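You operate a simulated robot arm through the tools that you are given. There is no shell and no other tool.

The job below is to be done with a simulated robot arm. You get a single attempt, and the scene is never put back.

## Task
Sieve the soil into the clay pot and stand it on its saucer.
Fine: Slide the pot under the sieve first and wind till none is left; then stand the sieve at the table's end by the board stand, half-way back; leave the other pots and spill less than a teaspoon. Set down upright: soil sieve.

Only the result counts: the job must be done as asked and must still hold three seconds after the hand-in. Knocking over, shifting, dropping, spilling or breaking anything else fails it.

## Robot
A 7-joint arm with a two-finger parallel gripper, fixed in place. Base frame: the origin is on the floor under the middle of its stand, x ahead of it, y to its left, z up. Units: mm, degrees, N and s.
It reaches about 1479 mm from its shoulder. Its first joint turns from -166.0 to 166.0 degrees. Payload 4.4 kg.
The TCP is the grasp point between the finger pads, 23 mm short of the fingertips. In the tool frame z runs along the fingers and y along their closing line. Largest opening 94 mm; finger width 38, thickness 10; the body of the gripper, 54 by 96 mm, starts 39 mm behind the TCP.
Orientation is told as [roll, pitch, yaw] about the base's x, y, z axes, in that order, counted from this pose: with the fingers straight down and closing along the base's y, the tool's x points along the base's -x, its y along +y and its z along -z.

## Interface
- The arm moves only by the tool nudge_tool. Its argument "deltas" is a list of rows, each a list of 3 entries, a list of its own where there are three numbers: the shift along the tool's x, y, z in mm, then the turn, a rotation vector about the tool's x, y, z in degrees, then the finger opening in mm, from 0 to 94. In form: [[[tx, ty, tz], [rx, ry, rz], fingers], ...]. A call has 1 to 20 rows; each row is the pose to reach, as a shift and turn from the pose commanded when the call began, along the tool's axes at that moment. A row lasts 0.2 s, in which the tool goes at most 50 mm and 8.6 degrees; a call with a longer step from one row to the next is refused whole, and so is a gripper value outside its range. Where a pose cannot be reached the arm comes as near as it can. A force on the tool above 40 N (or 10 N above the force at the start of the call, whichever is more), or a blocked arm, ends the call early, and 0.2 s more pass. Each finger travels about 72 mm/s and halts on what it meets, pressing with about 26 N; the grip force reading is that of the motor and also rises with nothing between the fingers. The clock runs only during rows and for 0.2 s after the last one: add rows that repeat a pose to give the fingers time. It gives the time, the measured TCP pose, the force on the tool (base axes), the opening and the grip force at its end, in the units of the frame above (readings bear some noise), with the torque about the TCP (base axes, N m) and any sound that the robot's microphone picked up.
- Cameras (640 x 400 px; columns grow to the right, rows downward): "scene" is fixed at [50.1, 500.5, 1467.2]; the picture's right is [-0.14, -0.99, 0.00], its down [-0.47, 0.07, -0.88] and it looks along [0.87, -0.13, -0.47] (base axes); focal length 312 px, centre (320, 200). "wrist" rides on the gripper at [86, 16, -75] in the tool frame; the picture's right is [-0.18, 0.98, 0.00], its down [-0.58, -0.11, -0.81] and it looks along [-0.79, -0.15, 0.59] (tool axes); focal length 243 px, centre (320, 200). There is no depth. A picture from a camera that has moved, and an enlarged one, comes with that camera's place and axes in the base frame and with its lens.
- snapshot(camera): a new picture of that camera. It takes no simulated time.
- zoom(camera, box): a new picture of the part [left, top, right, bottom] of that camera's present view, enlarged. It takes no simulated time.
- hand_in(): hands the job in; it is judged then, once.

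Places have to be worked out from the pictures, the camera data and where the tool is seen. Open the gripper and draw the arm clear of the work before you hand the job in, unless the task says otherwise.

The tools are called as name(argument=value, ...) on one line, values as JSON. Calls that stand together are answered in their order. nudge_tool: Moves the arm, as the interface text tells. Its arguments: {"type":"object","properties":{"deltas":{"type":"array","items":{"type":"array"}}},"required":["deltas"]} The other tools are called the same way: snapshot (camera) takes a picture; zoom (camera, box) takes an enlarged picture of a part of a camera's view; hand_in () hands the job in.

At the start:

```text
time: 0.0
eef_pos: [493.5, 462.9, 1254.7]
tcp_rot: [-0.1, 0.0, 0.0]
contact_force: [0.3, 0.7, -0.6]
ft_torque: [0.0, 0.0, -0.01]
gripper_width: 94.0
gripper_force: 0.1
```

scene: 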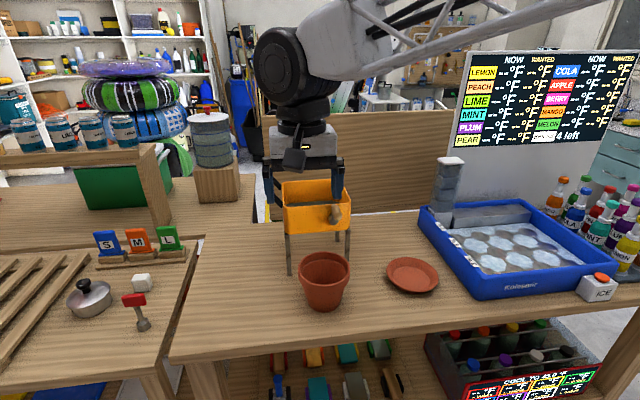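
wrist: 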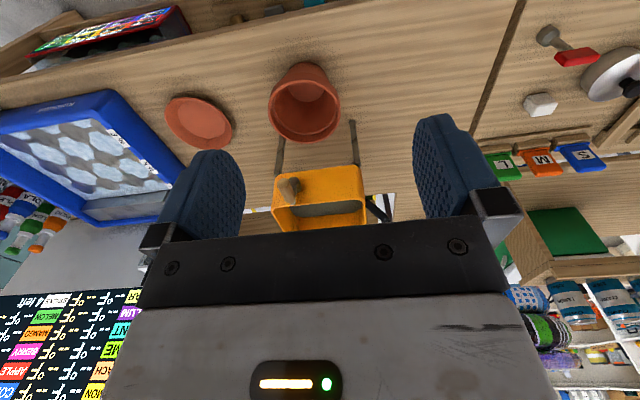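

I start by looking closer at the sieve, pot and saucer before moving anything.

zoom(camera="scene", box=[240, 150, 460, 320])

zoom(camera="wrist", box=[140, 50, 440, 240])

snapshot(camera="scene")

```text
2.35 times, centred on (350, 235) of scene
camera zoom: at [50.1, 500.5, 1467.2], right [-0.14, -0.99, 0.0], down [-0.47, 0.07, -0.88], along [0.87, -0.13, -0.47], focal length 733 px, centre (249, 118)
```

zoom: 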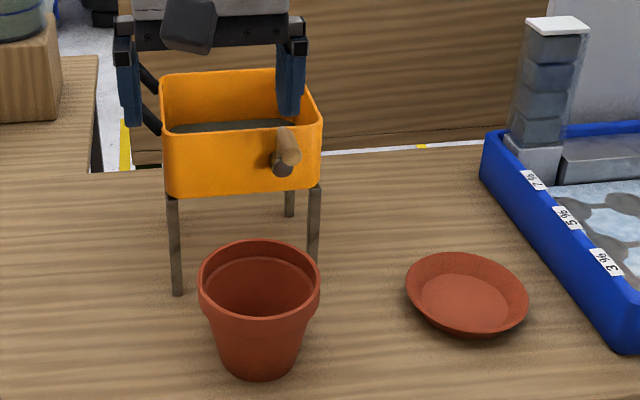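

```text
2.11 times, centred on (290, 145) of wrist
camera zoom: at [409.7, 478.2, 1328.2], right [0.18, 0.98, 0.0], down [0.58, -0.11, 0.81], along [0.79, -0.15, -0.59], focal length 511 px, centre (383, 316)
```

zoom: 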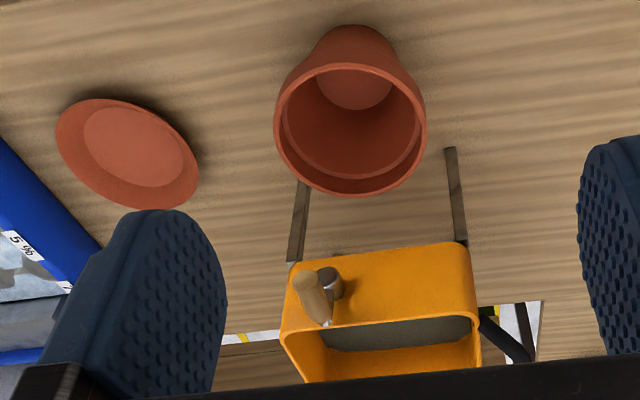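

```text
taken
```

scene: 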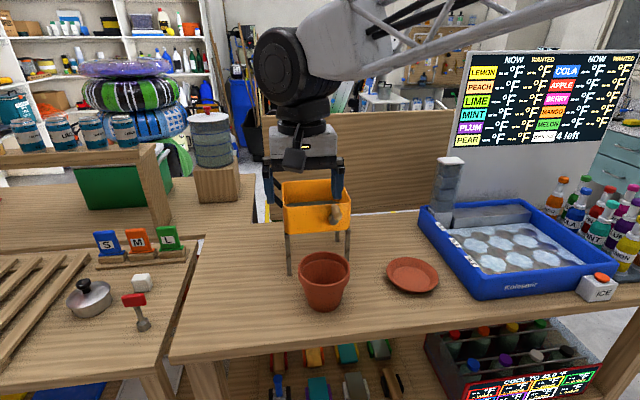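

The pot rim triangulates to about (662, 401, 937) and a sieve foot to about (785, 488, ~815). I look closer at the rest of the surroundings to find the "board stand" and the table's ends.

zoom(camera="scene", box=[400, 40, 640, 190])

zoom(camera="scene", box=[400, 140, 640, 290])

zoom(camera="scene", box=[400, 250, 640, 400])

zoom(camera="scene", box=[60, 180, 300, 330])

zoom(camera="scene", box=[60, 80, 300, 230])

zoom(camera="scene", box=[160, 290, 420, 400])

```text
2.67 times, centred on (520, 115) of scene
camera zoom: at [50.1, 500.5, 1467.2], right [-0.14, -0.99, 0.0], down [-0.47, 0.07, -0.88], along [0.87, -0.13, -0.47], focal length 831 px, centre (-213, 427)
```

zoom: 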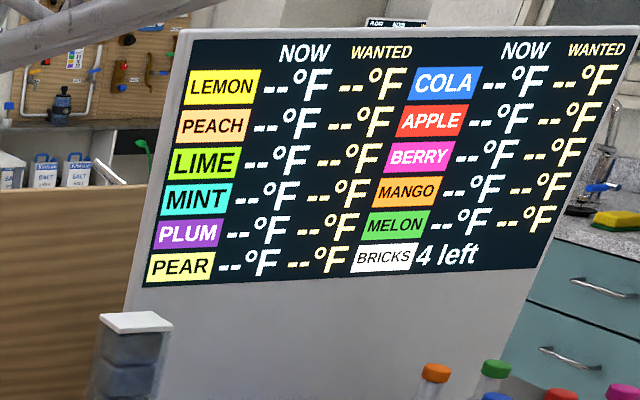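

```text
2.67 times, centred on (520, 215) of scene
camera zoom: at [50.1, 500.5, 1467.2], right [-0.14, -0.99, 0.0], down [-0.47, 0.07, -0.88], along [0.87, -0.13, -0.47], focal length 831 px, centre (-213, 160)
```

zoom: 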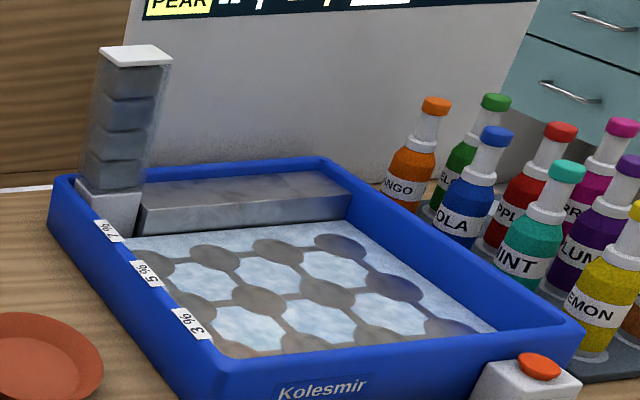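

```text
2.67 times, centred on (520, 325) of scene
camera zoom: at [50.1, 500.5, 1467.2], right [-0.14, -0.99, 0.0], down [-0.47, 0.07, -0.88], along [0.87, -0.13, -0.47], focal length 831 px, centre (-213, -133)
```

zoom: 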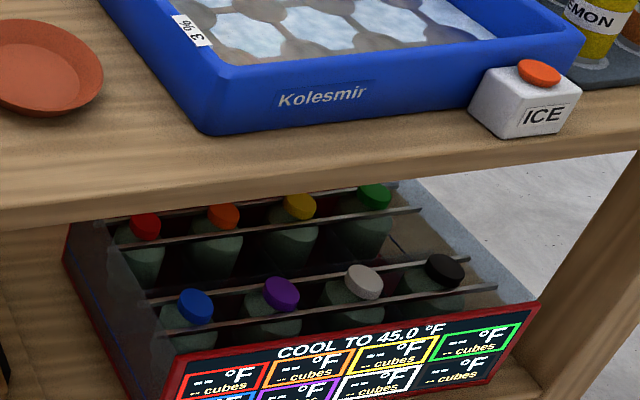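

```text
2.67 times, centred on (180, 255) of scene
camera zoom: at [50.1, 500.5, 1467.2], right [-0.14, -0.99, 0.0], down [-0.47, 0.07, -0.88], along [0.87, -0.13, -0.47], focal length 831 px, centre (693, 53)
```

zoom: 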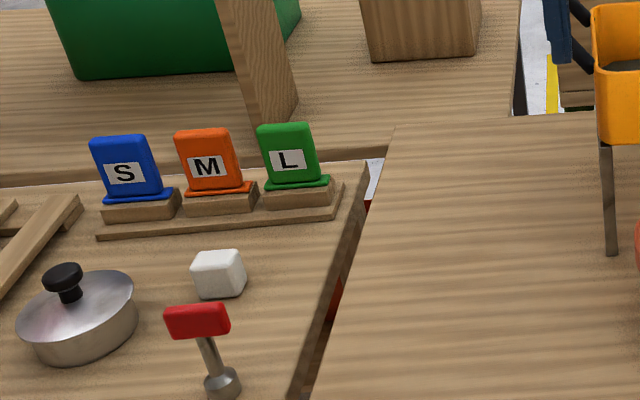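

```text
2.67 times, centred on (180, 155) of scene
camera zoom: at [50.1, 500.5, 1467.2], right [-0.14, -0.99, 0.0], down [-0.47, 0.07, -0.88], along [0.87, -0.13, -0.47], focal length 831 px, centre (693, 320)
```

zoom: 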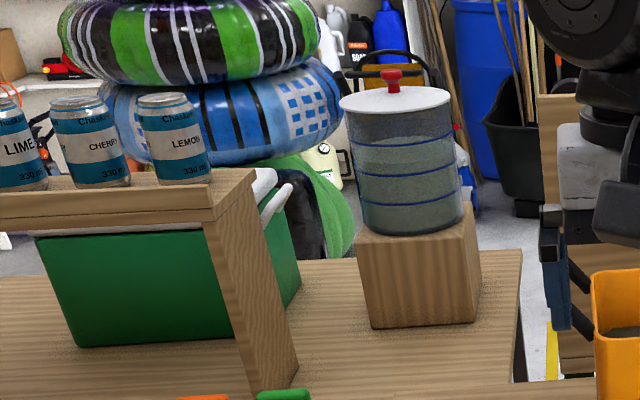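

```text
2.46 times, centred on (290, 345) of scene
camera zoom: at [50.1, 500.5, 1467.2], right [-0.14, -0.99, 0.0], down [-0.47, 0.07, -0.88], along [0.87, -0.13, -0.47], focal length 767 px, centre (394, -157)
```

zoom: 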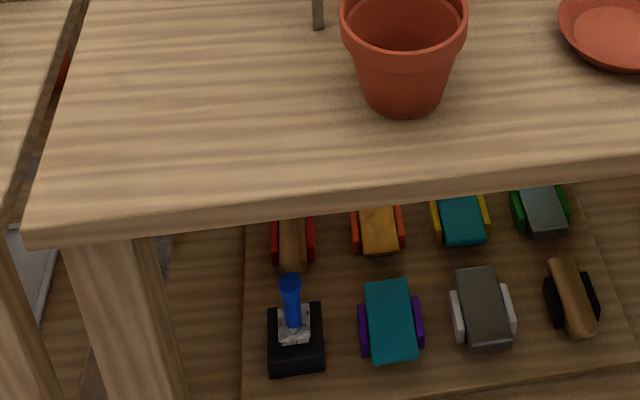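

The sieve is a yellow box on legs with a crank facing the robot; no other pots are in view yet. I turn the wrist to the right (about the tool's z, no shift) to look over the rest of the table and the board.

nudge_tool(deltas=[[[0, 0, 0], [0, 0, 8], 94], [[0, 0, 0], [0, 0, 16], 94], [[0, 0, 0], [0, 0, 24], 94], [[0, 0, 0], [0, 0, 32], 94], [[0, 0, 0], [0, 0, 40], 94], [[0, 0, 0], [0, 0, 48], 94], [[0, 0, 0], [0, 0, 56], 94], [[0, 0, 0], [0, 0, 60], 94]])

snapshot(camera="wrist")

snapshot(camera="scene")

```text
time: 1.8
eef_pos: [496.4, 463.3, 1254.0]
tcp_rot: [0.0, 0.0, -60.1]
contact_force: [0.4, 0.2, -0.6]
ft_torque: [0.02, 0.02, 0.01]
gripper_width: 94.0
gripper_force: 0.0
```

```text
taken
camera wrist: at [467.0, 545.5, 1327.9], right [0.94, 0.33, 0.0], down [0.2, -0.56, 0.81], along [0.27, -0.76, -0.59], focal length 243 px, centre (320, 200)
```

wrist: 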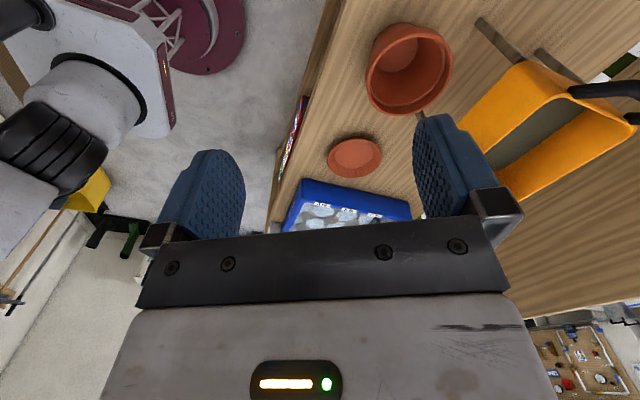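

```text
taken
```

scene: 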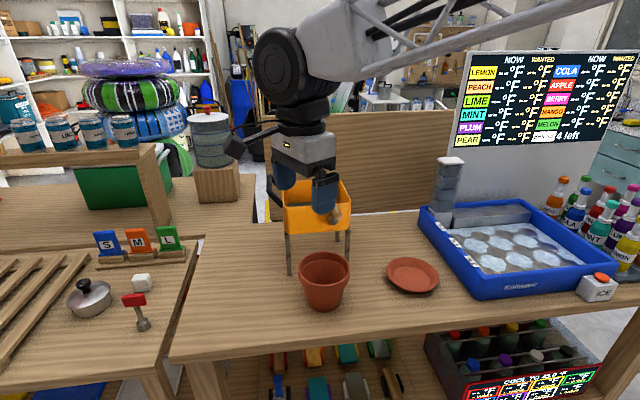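

The right half of the table holds only the tray; no other pots seen yet. I tilt the wrist up to see farther along the table and the board's base.

nudge_tool(deltas=[[[0, 0, 0], [0, -8, 0], 94], [[0, 0, -20], [0, -16, 0], 94], [[0, 0, -40], [0, -24, 0], 94], [[0, 0, -60], [0, -32, 0], 94], [[0, 0, -60], [0, -36, 0], 94]])

snapshot(camera="wrist")

```text
time: 3.0
eef_pos: [494.5, 464.4, 1314.9]
tcp_rot: [0.0, -36.1, -60.0]
contact_force: [0.0, 0.1, 0.0]
ft_torque: [-0.03, 0.01, 0.02]
gripper_width: 94.0
gripper_force: 0.1
```

```text
taken
camera wrist: at [453.2, 570.3, 1323.8], right [0.93, 0.36, 0.11], down [-0.1, -0.05, 0.99], along [0.37, -0.93, -0.01], focal length 243 px, centre (320, 200)
```

wrist: 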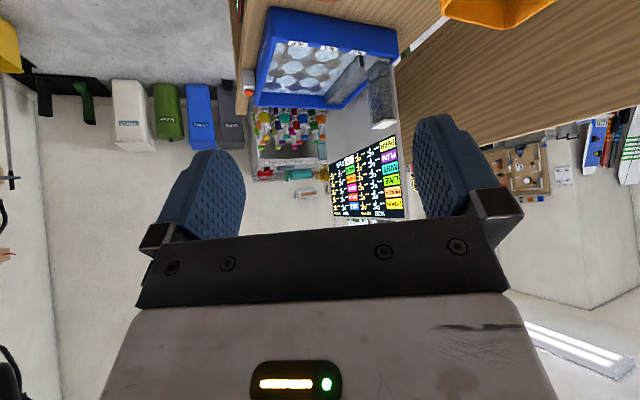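

The right end of the table is filled by the tray and bottles, with the display board behind. I zoom there, then will look to the left and behind.

zoom(camera="wrist", box=[220, 0, 460, 230])

nudge_tool(deltas=[[[0, 0, 0], [0, 8, 0], 94], [[0, 0, 0], [0, 16, 0], 94], [[0, 0, 0], [0, 24, 0], 94], [[0, 0, 0], [0, 32, 0], 94], [[0, 0, 0], [0, 36, 0], 94]])

```text
1.74 times, centred on (340, 115) of wrist
camera zoom: at [453.2, 570.3, 1323.8], right [0.93, 0.36, 0.11], down [-0.1, -0.05, 0.99], along [0.37, -0.93, -0.01], focal length 422 px, centre (285, 348)
```

zoom: 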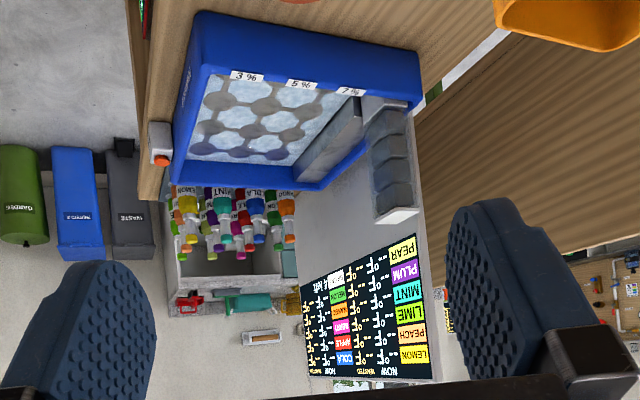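

```text
time: 4.2
eef_pos: [495.8, 462.6, 1313.3]
tcp_rot: [0.0, 0.1, -60.0]
contact_force: [0.0, -0.9, -1.0]
ft_torque: [0.02, -0.04, -0.03]
gripper_width: 94.2
gripper_force: 0.0
```

Now turning the wrist back through straight ahead to the left, to view the other side.

nudge_tool(deltas=[[[0, 0, 0], [0, 0, -8], 94], [[0, 0, 0], [0, 0, -16], 94], [[0, 0, 0], [0, 0, -24], 94], [[0, 0, 0], [0, 0, -32], 94], [[0, 0, 0], [0, 0, -40], 94], [[0, 0, 0], [0, 0, -48], 94], [[0, 0, 0], [0, 0, -56], 94], [[0, 0, 0], [0, 0, -64], 94], [[0, 0, 0], [0, 0, -72], 94], [[0, 0, 0], [0, 0, -80], 94], [[0, 0, 0], [0, 0, -88], 94], [[0, 0, 0], [0, 0, -96], 94], [[0, 0, 0], [0, 0, -104], 94]])

snapshot(camera="wrist")

```text
time: 7.0
eef_pos: [495.0, 462.8, 1313.2]
tcp_rot: [0.1, 0.0, 44.1]
contact_force: [-0.3, -0.2, -0.6]
ft_torque: [-0.02, -0.03, 0.02]
gripper_width: 94.1
gripper_force: 0.1
```

```text
taken
camera wrist: at [422.5, 413.6, 1388.3], right [-0.55, 0.83, 0.0], down [0.49, 0.33, 0.81], along [0.67, 0.44, -0.59], focal length 243 px, centre (320, 200)
```

wrist: 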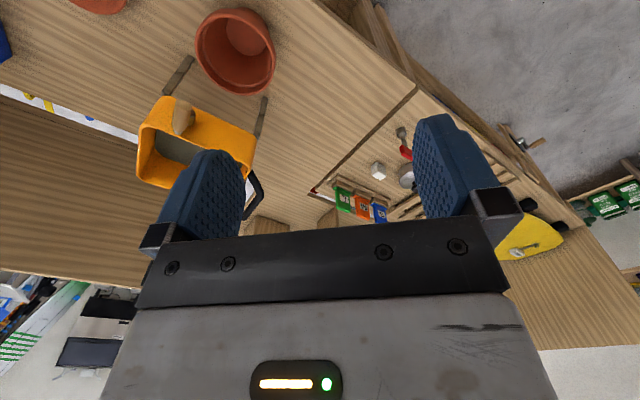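

I zoom on the sieve from here and tilt up to see the left end.

zoom(camera="wrist", box=[60, 0, 340, 240])

zoom(camera="wrist", box=[300, 60, 640, 300])

nudge_tool(deltas=[[[0, 0, 0], [0, -8, 0], 94], [[0, 0, 0], [0, -16, 0], 94], [[0, 0, 0], [0, -24, 0], 94], [[0, 0, 0], [0, -30, 0], 94]])

snapshot(camera="wrist")

```text
1.67 times, centred on (200, 120) of wrist
camera zoom: at [422.5, 413.6, 1388.3], right [-0.55, 0.83, 0.0], down [0.49, 0.33, 0.81], along [0.67, 0.44, -0.59], focal length 404 px, centre (520, 333)
```

zoom: 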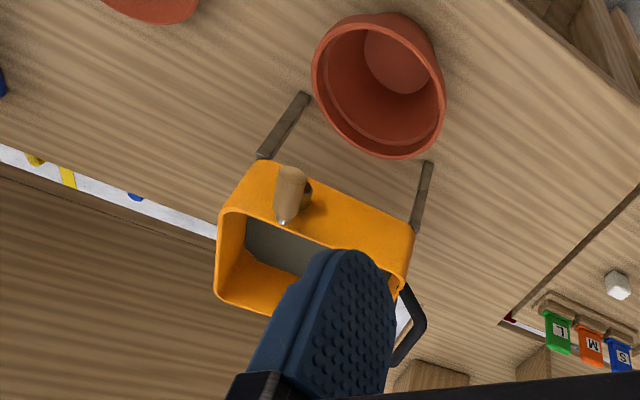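

```text
1.67 times, centred on (470, 180) of wrist
camera zoom: at [422.5, 413.6, 1388.3], right [-0.55, 0.83, 0.0], down [0.49, 0.33, 0.81], along [0.67, 0.44, -0.59], focal length 404 px, centre (70, 233)
```

zoom: 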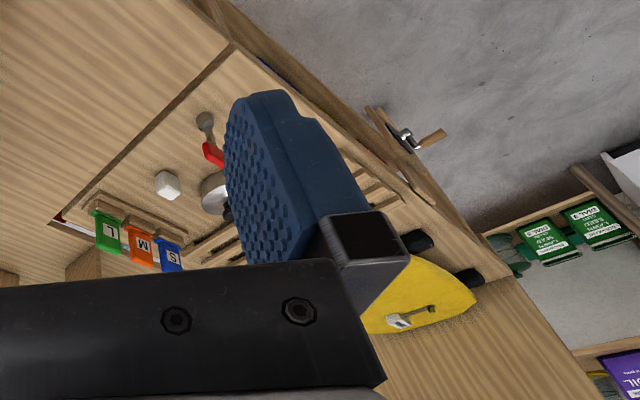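

```text
time: 8.0
eef_pos: [495.7, 461.6, 1313.8]
tcp_rot: [0.0, -30.1, 44.0]
contact_force: [0.4, 1.2, -0.5]
ft_torque: [0.02, -0.02, -0.02]
gripper_width: 93.9
gripper_force: 0.0
```

```text
taken
camera wrist: at [403.9, 395.4, 1335.1], right [-0.57, 0.82, 0.09], down [0.15, -0.01, 0.99], along [0.81, 0.58, -0.11], focal length 243 px, centre (320, 200)
```

wrist: 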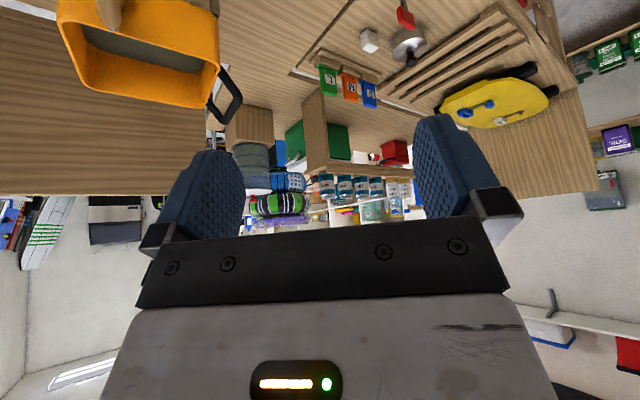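

There is a yellow board with black pegs on a wooden stand at the far left. I zoom on it and turn a bit more left.

zoom(camera="wrist", box=[400, 0, 640, 220])

nudge_tool(deltas=[[[0, 0, 0], [0, 0, -8], 94], [[0, 0, 0], [0, 0, -16], 94], [[0, 0, 0], [0, 0, -24], 94], [[0, 0, 0], [0, 0, -32], 94], [[0, 0, 0], [0, 0, -40], 94]])

snapshot(camera="wrist")

```text
1.82 times, centred on (520, 110) of wrist
camera zoom: at [403.9, 395.4, 1335.1], right [-0.57, 0.82, 0.09], down [0.15, -0.01, 0.99], along [0.81, 0.58, -0.11], focal length 441 px, centre (-44, 364)
```

zoom: 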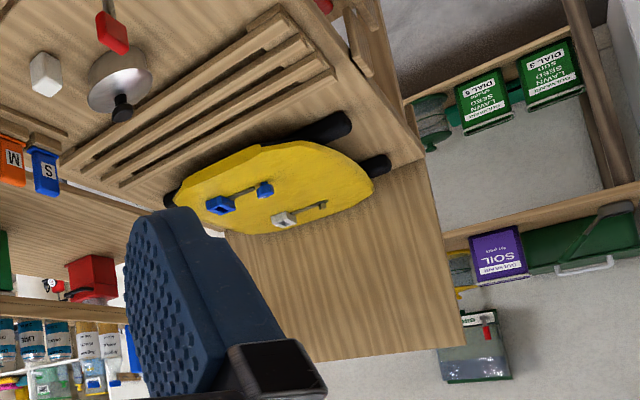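

```text
time: 9.2
eef_pos: [494.4, 461.7, 1315.0]
tcp_rot: [-20.5, -22.5, 88.2]
contact_force: [-0.2, -0.1, -0.3]
ft_torque: [-0.05, 0.03, 0.0]
gripper_width: 94.0
gripper_force: 0.1
```

```text
taken
camera wrist: at [451.8, 358.7, 1340.0], right [-0.91, 0.33, -0.25], down [-0.17, 0.24, 0.96], along [0.37, 0.91, -0.16], focal length 243 px, centre (320, 200)
```

wrist: 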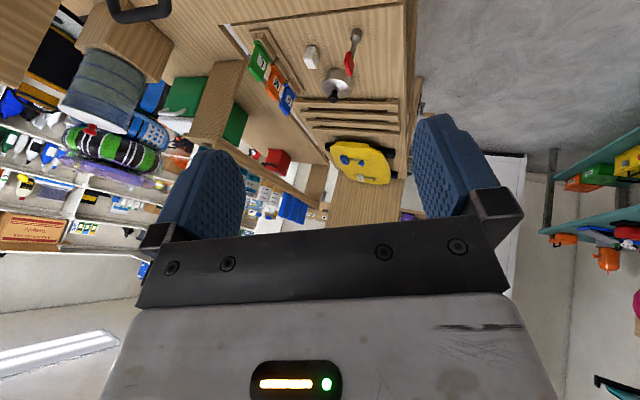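

The only free table end is the left one (y≈770), which is also the end toward the left-hand table with the yellow board on its stand and the S/M/L rack. Now I return the wrist to straight-ahead to inspect the crank and sieve closely.

nudge_tool(deltas=[[[0, 0, 0], [0, 0, 8], 94], [[0, 0, 0], [0, 0, 16], 94], [[0, 0, 0], [0, 0, 24], 94], [[0, 0, 0], [0, 0, 32], 94], [[0, 0, 0], [0, 0, 40], 94]])

nudge_tool(deltas=[[[0, 0, 0], [0, 8, 0], 94], [[0, 0, 0], [0, 16, 0], 94], [[0, 0, 0], [0, 24, 0], 94], [[0, 0, 0], [0, 30, 0], 94]])

nudge_tool(deltas=[[[0, 0, 0], [0, 0, 8], 94], [[0, 0, 0], [0, 0, 16], 94], [[0, 0, 0], [0, 0, 24], 94], [[0, 0, 0], [0, 0, 32], 94], [[0, 0, 0], [0, 0, 40], 94], [[0, 0, 0], [0, 0, 44], 94]])

snapshot(camera="wrist")

```text
time: 10.4
eef_pos: [494.4, 461.9, 1314.0]
tcp_rot: [0.1, -30.1, 43.8]
contact_force: [0.4, 0.8, 0.6]
ft_torque: [0.01, 0.0, -0.01]
gripper_width: 94.0
gripper_force: 0.1
```

```text
time: 11.4
eef_pos: [495.8, 462.9, 1314.3]
tcp_rot: [0.0, 0.1, 44.0]
contact_force: [0.3, 0.2, 0.1]
ft_torque: [0.01, -0.01, -0.04]
gripper_width: 93.8
gripper_force: 0.1
```

```text
time: 12.8
eef_pos: [494.9, 461.0, 1313.6]
tcp_rot: [0.0, 0.1, -0.1]
contact_force: [-0.1, -1.1, -0.7]
ft_torque: [0.02, -0.01, -0.02]
gripper_width: 93.8
gripper_force: 0.2
```

```text
taken
camera wrist: at [409.6, 478.1, 1388.3], right [0.19, 0.98, 0.0], down [0.58, -0.11, 0.81], along [0.79, -0.15, -0.59], focal length 243 px, centre (320, 200)
```

wrist: 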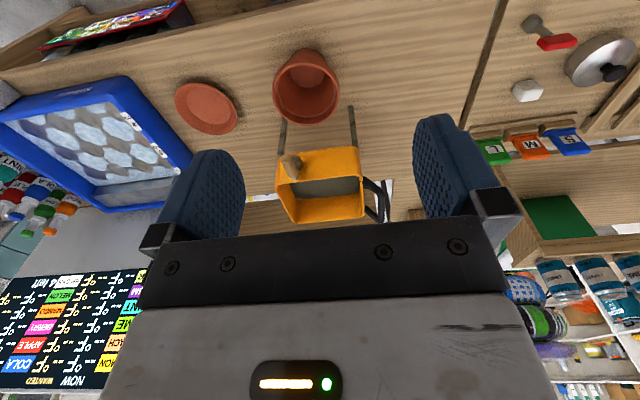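

Moving closer for a good view of the crank and the soil inside the box.

nudge_tool(deltas=[[[-26, -15, 33], [0, 0, 0], 94], [[-52, -30, 66], [0, 0, 0], 94], [[-79, -46, 100], [0, 0, 0], 94], [[-105, -61, 133], [0, 0, 0], 94]])

snapshot(camera="wrist")

zoom(camera="wrist", box=[220, 60, 440, 230])

zoom(camera="scene", box=[270, 160, 370, 260])

```text
time: 13.8
eef_pos: [599.5, 401.4, 1180.6]
tcp_rot: [0.0, -0.1, 0.0]
contact_force: [-0.5, -0.6, 0.0]
ft_torque: [-0.04, -0.01, -0.05]
gripper_width: 93.9
gripper_force: 0.0
```

```text
taken
camera wrist: at [513.8, 417.4, 1254.1], right [0.18, 0.98, 0.0], down [0.58, -0.11, 0.81], along [0.79, -0.15, -0.59], focal length 243 px, centre (320, 200)
```

wrist: 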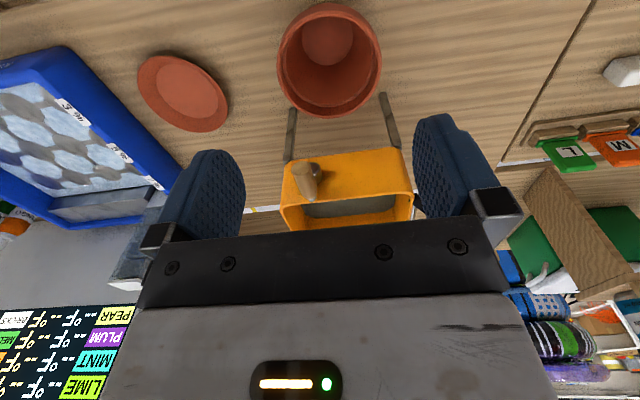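

```text
2.35 times, centred on (330, 145) of wrist
camera zoom: at [513.8, 417.4, 1254.1], right [0.18, 0.98, 0.0], down [0.58, -0.11, 0.81], along [0.79, -0.15, -0.59], focal length 571 px, centre (296, 329)
```

zoom: 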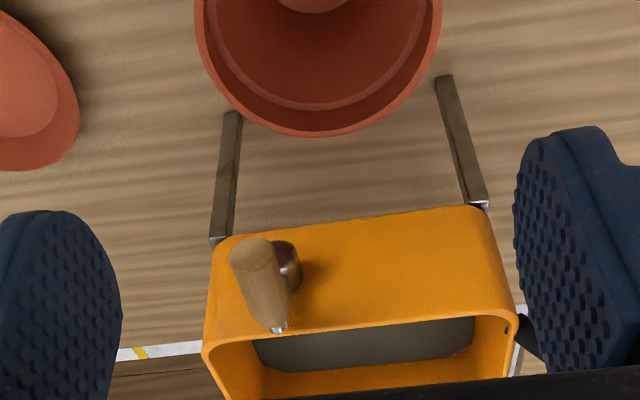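

```text
4.00 times, centred on (320, 210) of scene
camera zoom: at [50.1, 500.5, 1467.2], right [-0.14, -0.99, 0.0], down [-0.47, 0.07, -0.88], along [0.87, -0.13, -0.47], focal length 1246 px, centre (320, 160)
```

zoom: 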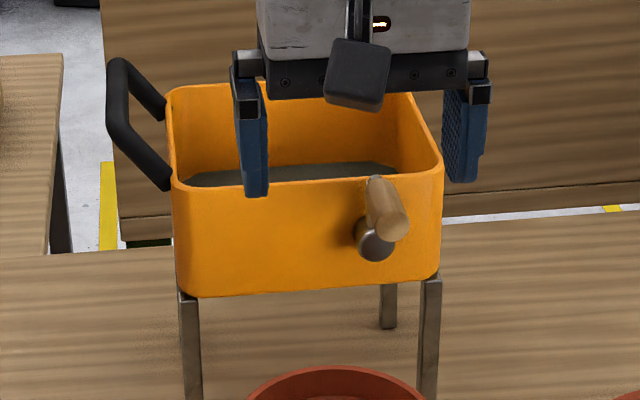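

Crank: hub at about (775, 359, 1006), the wooden handle now at 12 o'clock, running from x≈780 to 702 at z≈1057; box floor z≈966, top z≈1052, pot rim ≈937. The pot must be pushed in low with the gripper tilted, so I back off and tilt the fingers forward ~55°.

nudge_tool(deltas=[[[15, 0, 20], [0, -8, 0], 94], [[35, 0, 40], [0, -16, 0], 94], [[55, 0, 65], [0, -24, 0], 94], [[70, 0, 90], [0, -32, 0], 94], [[80, 0, 120], [0, -40, 0], 90], [[85, 0, 150], [0, -48, 0], 75], [[85, 0, 180], [0, -55, 0], 60], [[85, 0, 180], [0, -55, 0], 60]])

snapshot(camera="scene")

snapshot(camera="wrist")

```text
time: 15.6
eef_pos: [515.6, 402.0, 1001.3]
tcp_rot: [0.1, -55.1, -0.1]
contact_force: [-0.3, -0.2, 0.0]
ft_torque: [-0.02, 0.02, -0.01]
gripper_width: 59.9
gripper_force: 0.1
```

```text
taken
```

scene: 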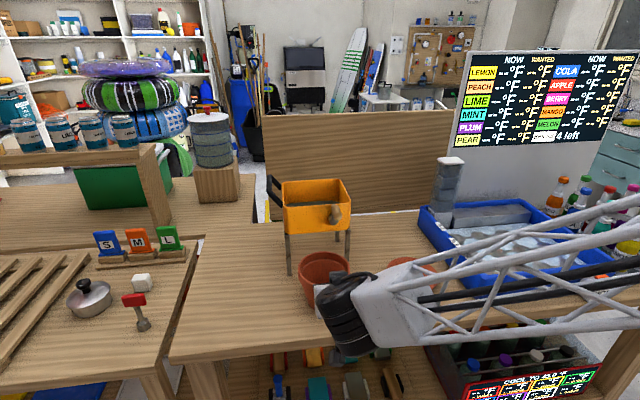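

```text
taken
camera wrist: at [405.9, 418.4, 971.8], right [0.11, 0.98, 0.15], down [-0.33, -0.11, 0.94], along [0.94, -0.15, 0.31], focal length 243 px, centre (320, 200)
```

wrist: 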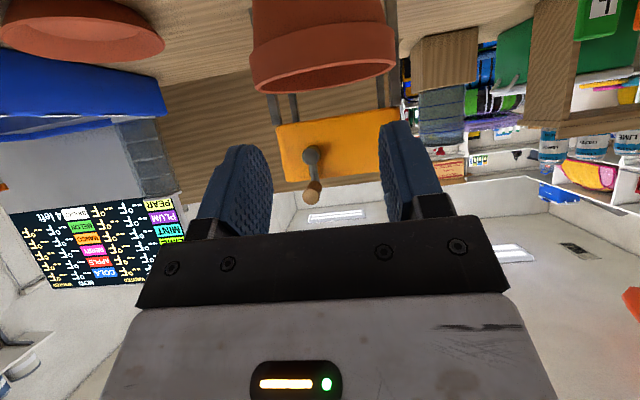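

The crank is clearly seen: hub, arm up, handle at the top. Now I lower the tilted, 60 mm-open gripper in front of the pot to z≈875.

nudge_tool(deltas=[[[32, -0.5, 28], [0, 0, 0], 60], [[64, -1, 56], [0, 0, 0], 60], [[95, -1.5, 84], [0, 0, 0], 60], [[95, -1.5, 84], [0, 0, 0], 60]])

snapshot(camera="scene")

snapshot(camera="wrist")

```text
time: 16.6
eef_pos: [527.2, 400.3, 874.6]
tcp_rot: [0.0, -55.1, -0.2]
contact_force: [1.2, -0.5, 0.2]
ft_torque: [0.0, 0.02, 0.04]
gripper_width: 59.7
gripper_force: 0.1
```

```text
taken
```

scene: 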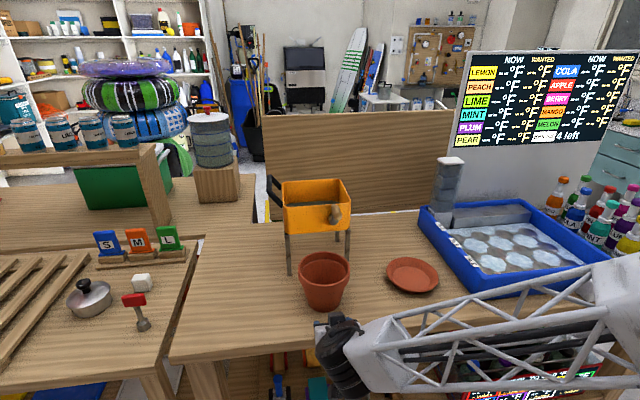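

```text
taken
camera wrist: at [418.6, 416.6, 846.6], right [0.11, 0.98, 0.15], down [-0.33, -0.11, 0.94], along [0.94, -0.15, 0.31], focal length 243 px, centre (320, 200)
```

wrist: 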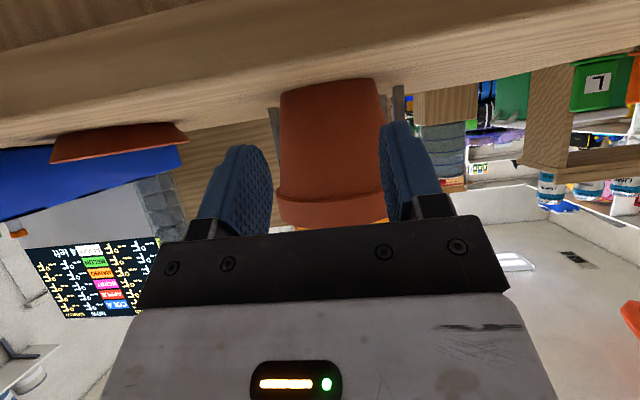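

Gripper is low in front of the pot at y≈400. I advance until just short of the pot, then check.

nudge_tool(deltas=[[[-9, 0, 12.8], [0, 0, 0], 60], [[-18, 0, 25.6], [0, 0, 0], 60], [[-27, 0, 38.5], [0, 0, 0], 60], [[-34.4, 0, 49], [0, 0, 0], 60]])

snapshot(camera="wrist")

snapshot(camera="scene")

```text
time: 17.6
eef_pos: [589.3, 400.6, 874.0]
tcp_rot: [0.0, -55.0, 0.0]
contact_force: [-0.1, 0.0, 0.4]
ft_torque: [-0.02, 0.0, 0.0]
gripper_width: 59.9
gripper_force: 0.1
```

```text
taken
camera wrist: at [479.6, 416.1, 846.1], right [0.11, 0.98, 0.15], down [-0.33, -0.11, 0.94], along [0.94, -0.15, 0.31], focal length 243 px, centre (320, 200)
```

wrist: 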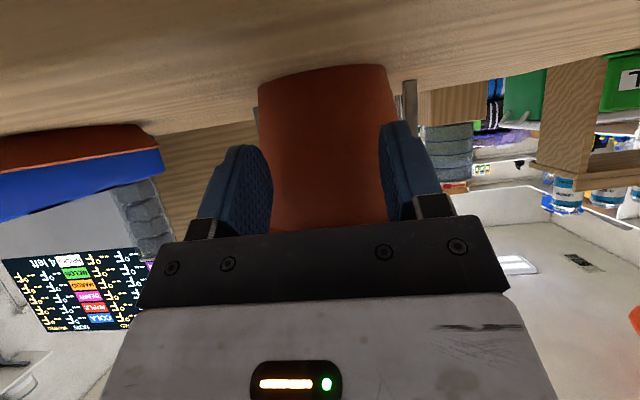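

```text
taken
```

scene: 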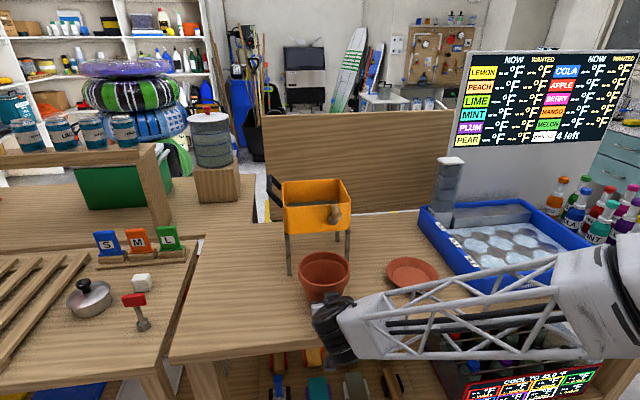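

Pot is centred between the fingertips. I push it slowly +x by ~100 mm.

nudge_tool(deltas=[[[-5.7, 0, 8.2], [0, 0, 0], 60], [[-11.5, 0, 16.4], [0, 0, 0], 60], [[-17.2, 0, 24.6], [0, 0, 0], 60], [[-23, 0, 32.8], [0, 0, 0], 60], [[-28.7, 0, 41], [0, 0, 0], 60], [[-34.4, 0, 49.1], [0, 0, 0], 60], [[-40.2, 0, 57.3], [0, 0, 0], 60], [[-45.9, 0, 65.5], [0, 0, 0], 60], [[-51.6, 0, 73.7], [0, 0, 0], 60], [[-57.4, 0, 81.9], [0, 0, 0], 60]])

snapshot(camera="wrist")

snapshot(camera="scene")

```text
time: 19.8
eef_pos: [689.5, 398.5, 873.8]
tcp_rot: [0.1, -55.0, 0.0]
contact_force: [0.1, 0.1, 0.1]
ft_torque: [0.0, 0.01, 0.0]
gripper_width: 59.8
gripper_force: 0.2
```

```text
taken
camera wrist: at [579.9, 415.4, 846.3], right [0.11, 0.98, 0.15], down [-0.33, -0.11, 0.94], along [0.94, -0.15, 0.31], focal length 243 px, centre (320, 200)
```

wrist: 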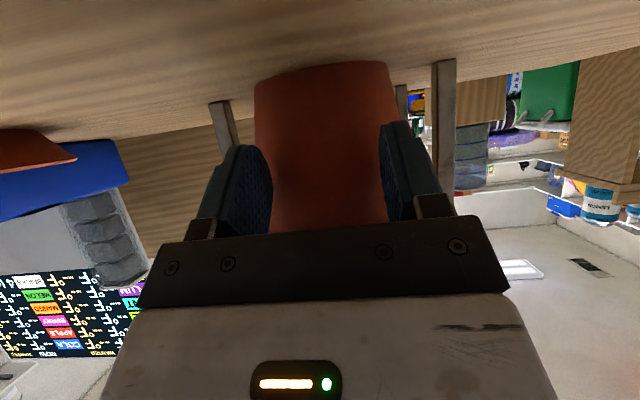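

```text
taken
```

scene: 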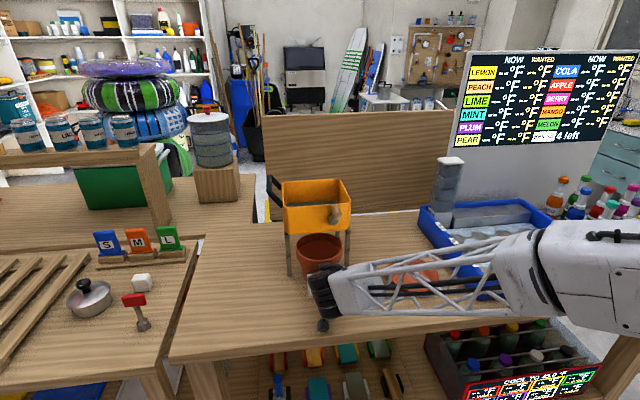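

The pot slides well and stays centred between the front legs. I continue another 60 mm and check clearance to the crank.

nudge_tool(deltas=[[[-5.7, 0.3, 8.2], [0, 0, 0], 60], [[-11.5, 0.6, 16.4], [0, 0, 0], 60], [[-17.2, 1, 24.6], [0, 0, 0], 60], [[-23, 1.3, 32.8], [0, 0, 0], 60], [[-28.7, 1.5, 41], [0, 0, 0], 60], [[-34.4, 1.5, 49.1], [0, 0, 0], 60]])

snapshot(camera="wrist")

snapshot(camera="scene")

zoom(camera="scene", box=[260, 160, 380, 310])

```text
time: 21.2
eef_pos: [749.0, 399.9, 875.4]
tcp_rot: [0.0, -55.1, 0.1]
contact_force: [-1.4, 0.6, -0.6]
ft_torque: [-0.03, 0.0, 0.02]
gripper_width: 60.3
gripper_force: 0.3
```

```text
taken
camera wrist: at [639.7, 416.8, 846.7], right [0.11, 0.98, 0.15], down [-0.33, -0.11, 0.94], along [0.94, -0.15, 0.31], focal length 243 px, centre (320, 200)
```

wrist: 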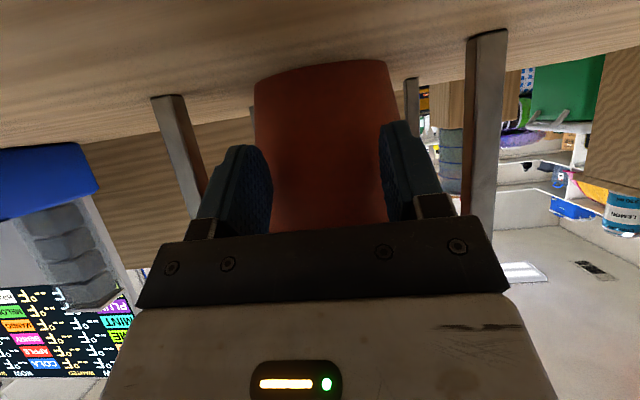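

```text
taken
```

scene: 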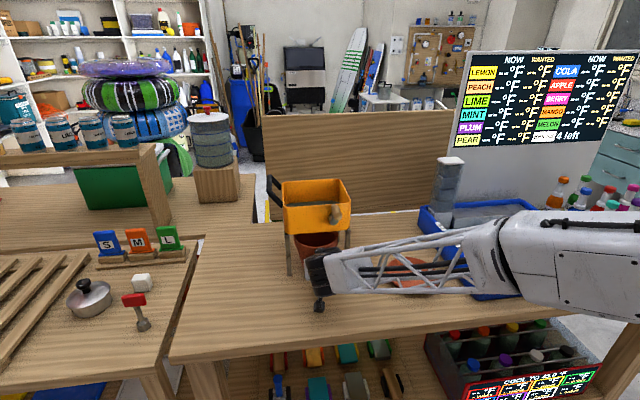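

```text
2.67 times, centred on (320, 235) of scene
camera zoom: at [50.1, 500.5, 1467.2], right [-0.14, -0.99, 0.0], down [-0.47, 0.07, -0.88], along [0.87, -0.13, -0.47], focal length 831 px, centre (320, 107)
```

zoom: 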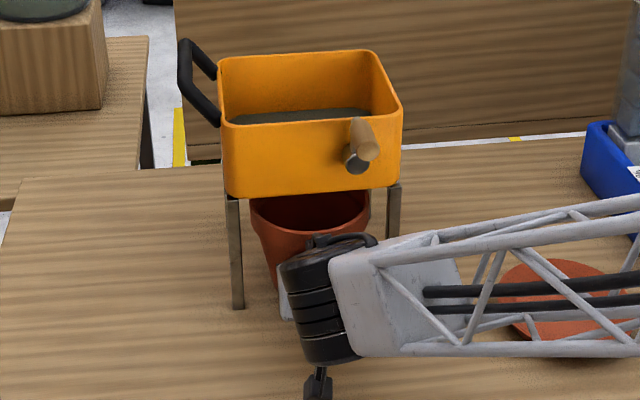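

Clearance to the crank is fine. I push 40 mm more (pot centre estimated ≈ 852 then), and re-measure.

nudge_tool(deltas=[[[-5.7, 0, 8.2], [0, 0, 0], 60], [[-11.5, 0, 16.4], [0, 0, 0], 60], [[-17.2, 0, 24.6], [0, 0, 0], 60], [[-23, 0, 32.8], [0, 0, 0], 60]])

zoom(camera="scene", box=[260, 160, 380, 310])

snapshot(camera="wrist")

```text
time: 22.2
eef_pos: [788.8, 400.7, 874.2]
tcp_rot: [0.1, -55.0, 0.0]
contact_force: [-1.8, -0.5, 1.8]
ft_torque: [0.08, -0.05, 0.14]
gripper_width: 60.1
gripper_force: 0.3
```

```text
2.67 times, centred on (320, 235) of scene
camera zoom: at [50.1, 500.5, 1467.2], right [-0.14, -0.99, 0.0], down [-0.47, 0.07, -0.88], along [0.87, -0.13, -0.47], focal length 831 px, centre (320, 107)
```

zoom: 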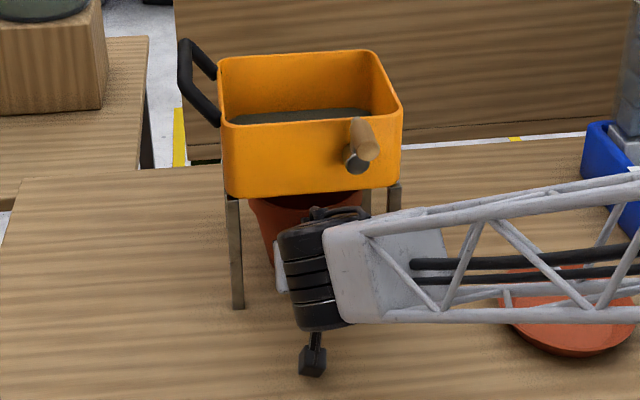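

```text
taken
camera wrist: at [679.5, 416.7, 846.6], right [0.11, 0.98, 0.15], down [-0.33, -0.11, 0.94], along [0.94, -0.15, 0.31], focal length 243 px, centre (320, 200)
```

wrist: 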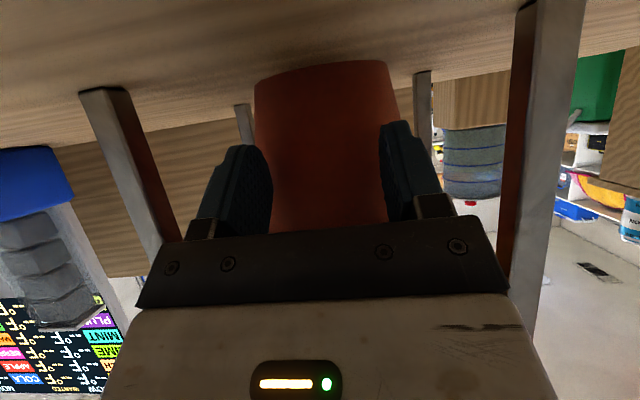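

I zoom in tighter to measure where the pot rim sits relative to the sieve legs.

zoom(camera="scene", box=[280, 215, 360, 285])

zoom(camera="wrist", box=[180, 20, 500, 230])

```text
5.71 times, centred on (320, 250) of scene
camera zoom: at [50.1, 500.5, 1467.2], right [-0.14, -0.99, 0.0], down [-0.47, 0.07, -0.88], along [0.87, -0.13, -0.47], focal length 1780 px, centre (320, -86)
```

zoom: 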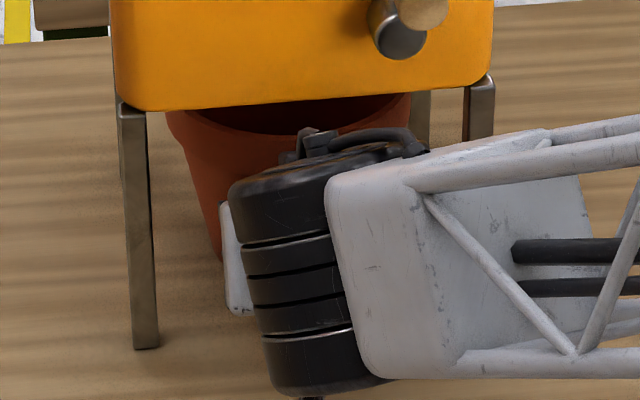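

```text
1.90 times, centred on (340, 125) of wrist
camera zoom: at [679.5, 416.7, 846.6], right [0.11, 0.98, 0.15], down [-0.33, -0.11, 0.94], along [0.94, -0.15, 0.31], focal length 462 px, centre (282, 343)
```

zoom: 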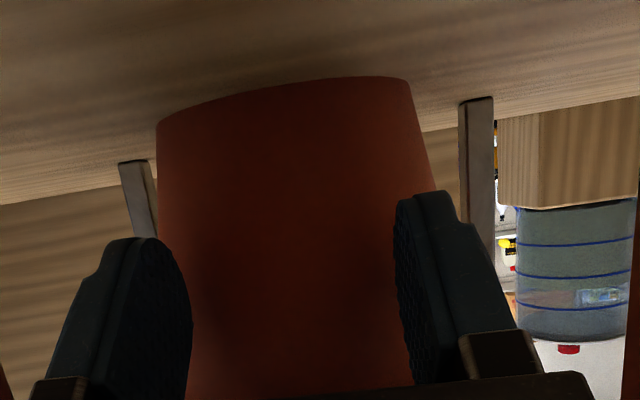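

Estimates put the pot's centre at x≈857; sieve centre ≈ 863. I nudge it 6 mm further, then back straight out.

nudge_tool(deltas=[[[-1.7, 0, 2.5], [0, 0, 0], 60], [[-3.4, 0, 4.9], [0, 0, 0], 60], [[-3.4, 0, 4.9], [0, 0, 0], 60]])

nudge_tool(deltas=[[[11.5, 0, -16.4], [0, 0, 0], 60], [[34.4, 0, -49.1], [0, 0, 0], 60], [[57.4, 0, -81.9], [0, 0, 0], 60], [[80.4, 0, -114.7], [0, 0, 0], 60], [[103.3, 0, -147.4], [0, 0, 0], 60]])

snapshot(camera="scene")

snapshot(camera="wrist")

```text
time: 23.0
eef_pos: [793.7, 400.1, 874.6]
tcp_rot: [0.0, -55.0, 0.1]
contact_force: [-1.2, -0.8, 1.3]
ft_torque: [0.0, 0.01, -0.06]
gripper_width: 60.0
gripper_force: 0.1
```

```text
time: 24.2
eef_pos: [616.0, 401.1, 874.4]
tcp_rot: [0.0, -55.1, 0.0]
contact_force: [-1.6, 0.6, 0.5]
ft_torque: [-0.01, 0.01, -0.04]
gripper_width: 60.0
gripper_force: 0.1
```

```text
taken
```

scene: 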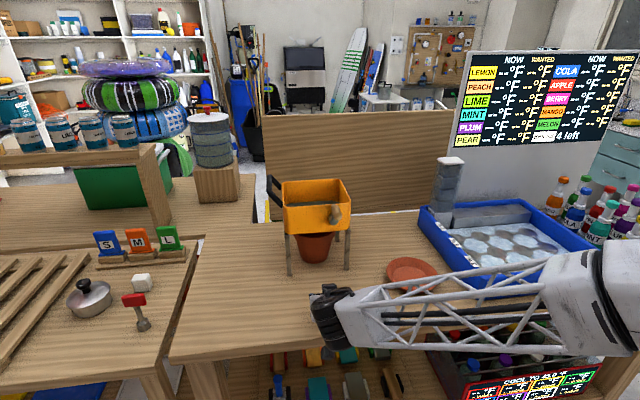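

```text
taken
camera wrist: at [506.2, 416.9, 846.2], right [0.11, 0.98, 0.15], down [-0.33, -0.11, 0.94], along [0.94, -0.15, 0.31], focal length 243 px, centre (320, 200)
```

wrist: 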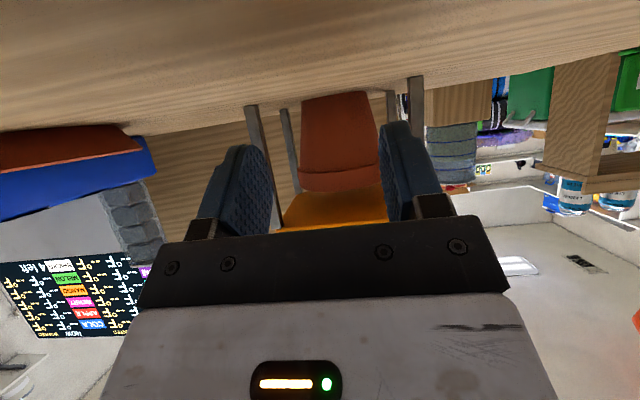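

The pot now stands under the sieve. I zoom to measure its base and the leg feet.

zoom(camera="scene", box=[270, 215, 370, 285])

zoom(camera="wrist", box=[220, 60, 460, 230])

```text
5.71 times, centred on (320, 250) of scene
camera zoom: at [50.1, 500.5, 1467.2], right [-0.14, -0.99, 0.0], down [-0.47, 0.07, -0.88], along [0.87, -0.13, -0.47], focal length 1780 px, centre (320, -86)
```

zoom: 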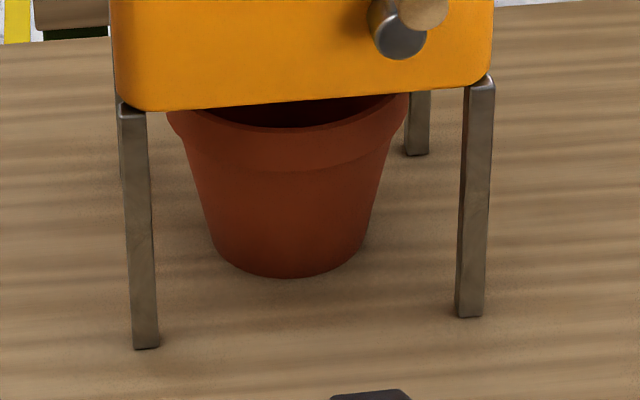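

```text
2.35 times, centred on (340, 145) of wrist
camera zoom: at [506.2, 416.9, 846.2], right [0.11, 0.98, 0.15], down [-0.33, -0.11, 0.94], along [0.94, -0.15, 0.31], focal length 571 px, centre (273, 329)
```

zoom: 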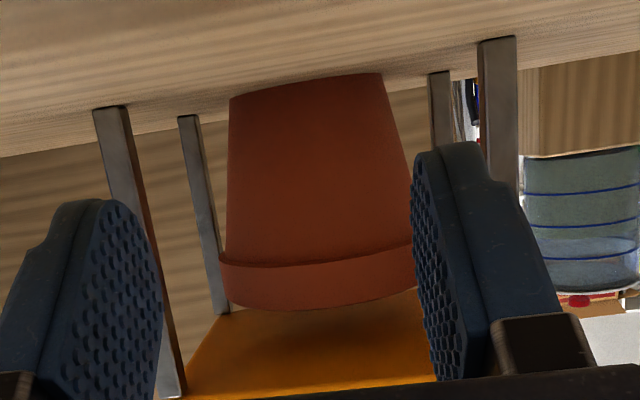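

Pot centre ≈ (863±6, 401), sieve centre ≈ (861–863, 400) — good. I retreat up and back along the same route and get a frontal zoom of the crank.

nudge_tool(deltas=[[[-11.7, 0, -38.7], [0, 0, 0], 60], [[-23.3, 0, -77.4], [0, 0, 0], 60], [[-35, 0, -116.1], [0, 0, 0], 60], [[-46.6, 0, -154.8], [0, 0, 0], 60], [[-46.6, 0, -154.8], [0, 0, 0], 60]])

zoom(camera="wrist", box=[220, 60, 440, 220])

zoom(camera="scene", box=[260, 165, 370, 245])

```text
time: 25.4
eef_pos: [515.3, 400.8, 1001.8]
tcp_rot: [0.0, -55.0, 0.0]
contact_force: [-0.1, 0.2, 0.4]
ft_torque: [0.0, 0.02, 0.02]
gripper_width: 60.0
gripper_force: 0.0
```

```text
2.50 times, centred on (330, 140) of wrist
camera zoom: at [406.9, 416.3, 973.2], right [0.11, 0.98, 0.15], down [-0.33, -0.11, 0.94], along [0.94, -0.15, 0.31], focal length 606 px, centre (295, 350)
```

zoom: 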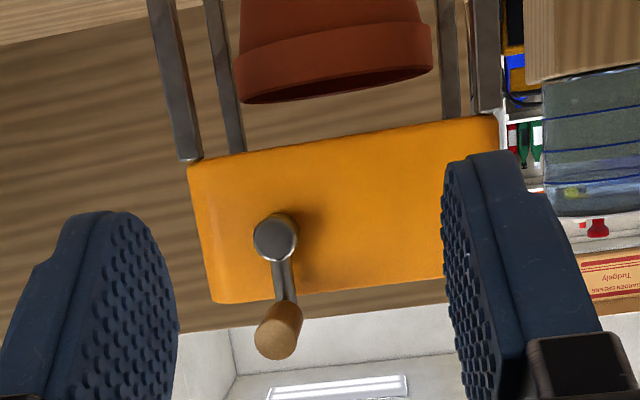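

```text
5.00 times, centred on (315, 205) of scene
camera zoom: at [50.1, 500.5, 1467.2], right [-0.14, -0.99, 0.0], down [-0.47, 0.07, -0.88], along [0.87, -0.13, -0.47], focal length 1557 px, centre (345, 175)
```

zoom: 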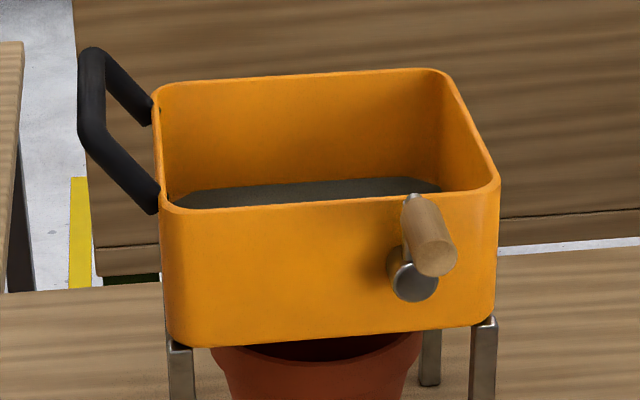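

Refined by triangulation: hub axis at (y≈361, z≈1019), handle along x from 769 to 702 at z≈1062 (crank radius ≈43, handle at 12 o'clock). I straighten the gripper and go above the handle.

nudge_tool(deltas=[[[-28, -6, 2], [0, 8, 0], 60], [[-56, -12, 5], [0, 16, 0], 60], [[-84, -18, 7], [0, 24, 0], 60], [[-112, -24, 9], [0, 32, 0], 60], [[-140, -30, 12], [0, 40, 0], 60], [[-168, -36, 14], [0, 48, 0], 60], [[-194.7, -40.5, 16.3], [0, 55, 0], 60], [[-194.7, -40.5, 16.3], [0, 55, 0], 60]])

snapshot(camera="wrist")

```text
time: 27.2
eef_pos: [639.8, 360.9, 1152.9]
tcp_rot: [0.1, 0.1, 0.0]
contact_force: [0.3, -0.1, 0.4]
ft_torque: [-0.01, 0.0, -0.03]
gripper_width: 59.8
gripper_force: 0.0
```

```text
taken
camera wrist: at [554.9, 377.6, 1227.3], right [0.18, 0.98, 0.0], down [0.58, -0.11, 0.81], along [0.79, -0.15, -0.59], focal length 243 px, centre (320, 200)
```

wrist: 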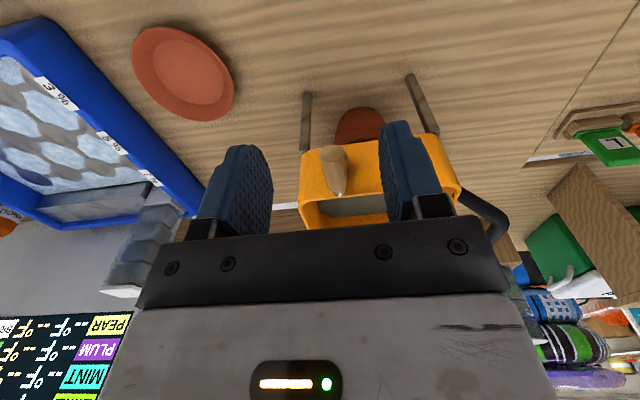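

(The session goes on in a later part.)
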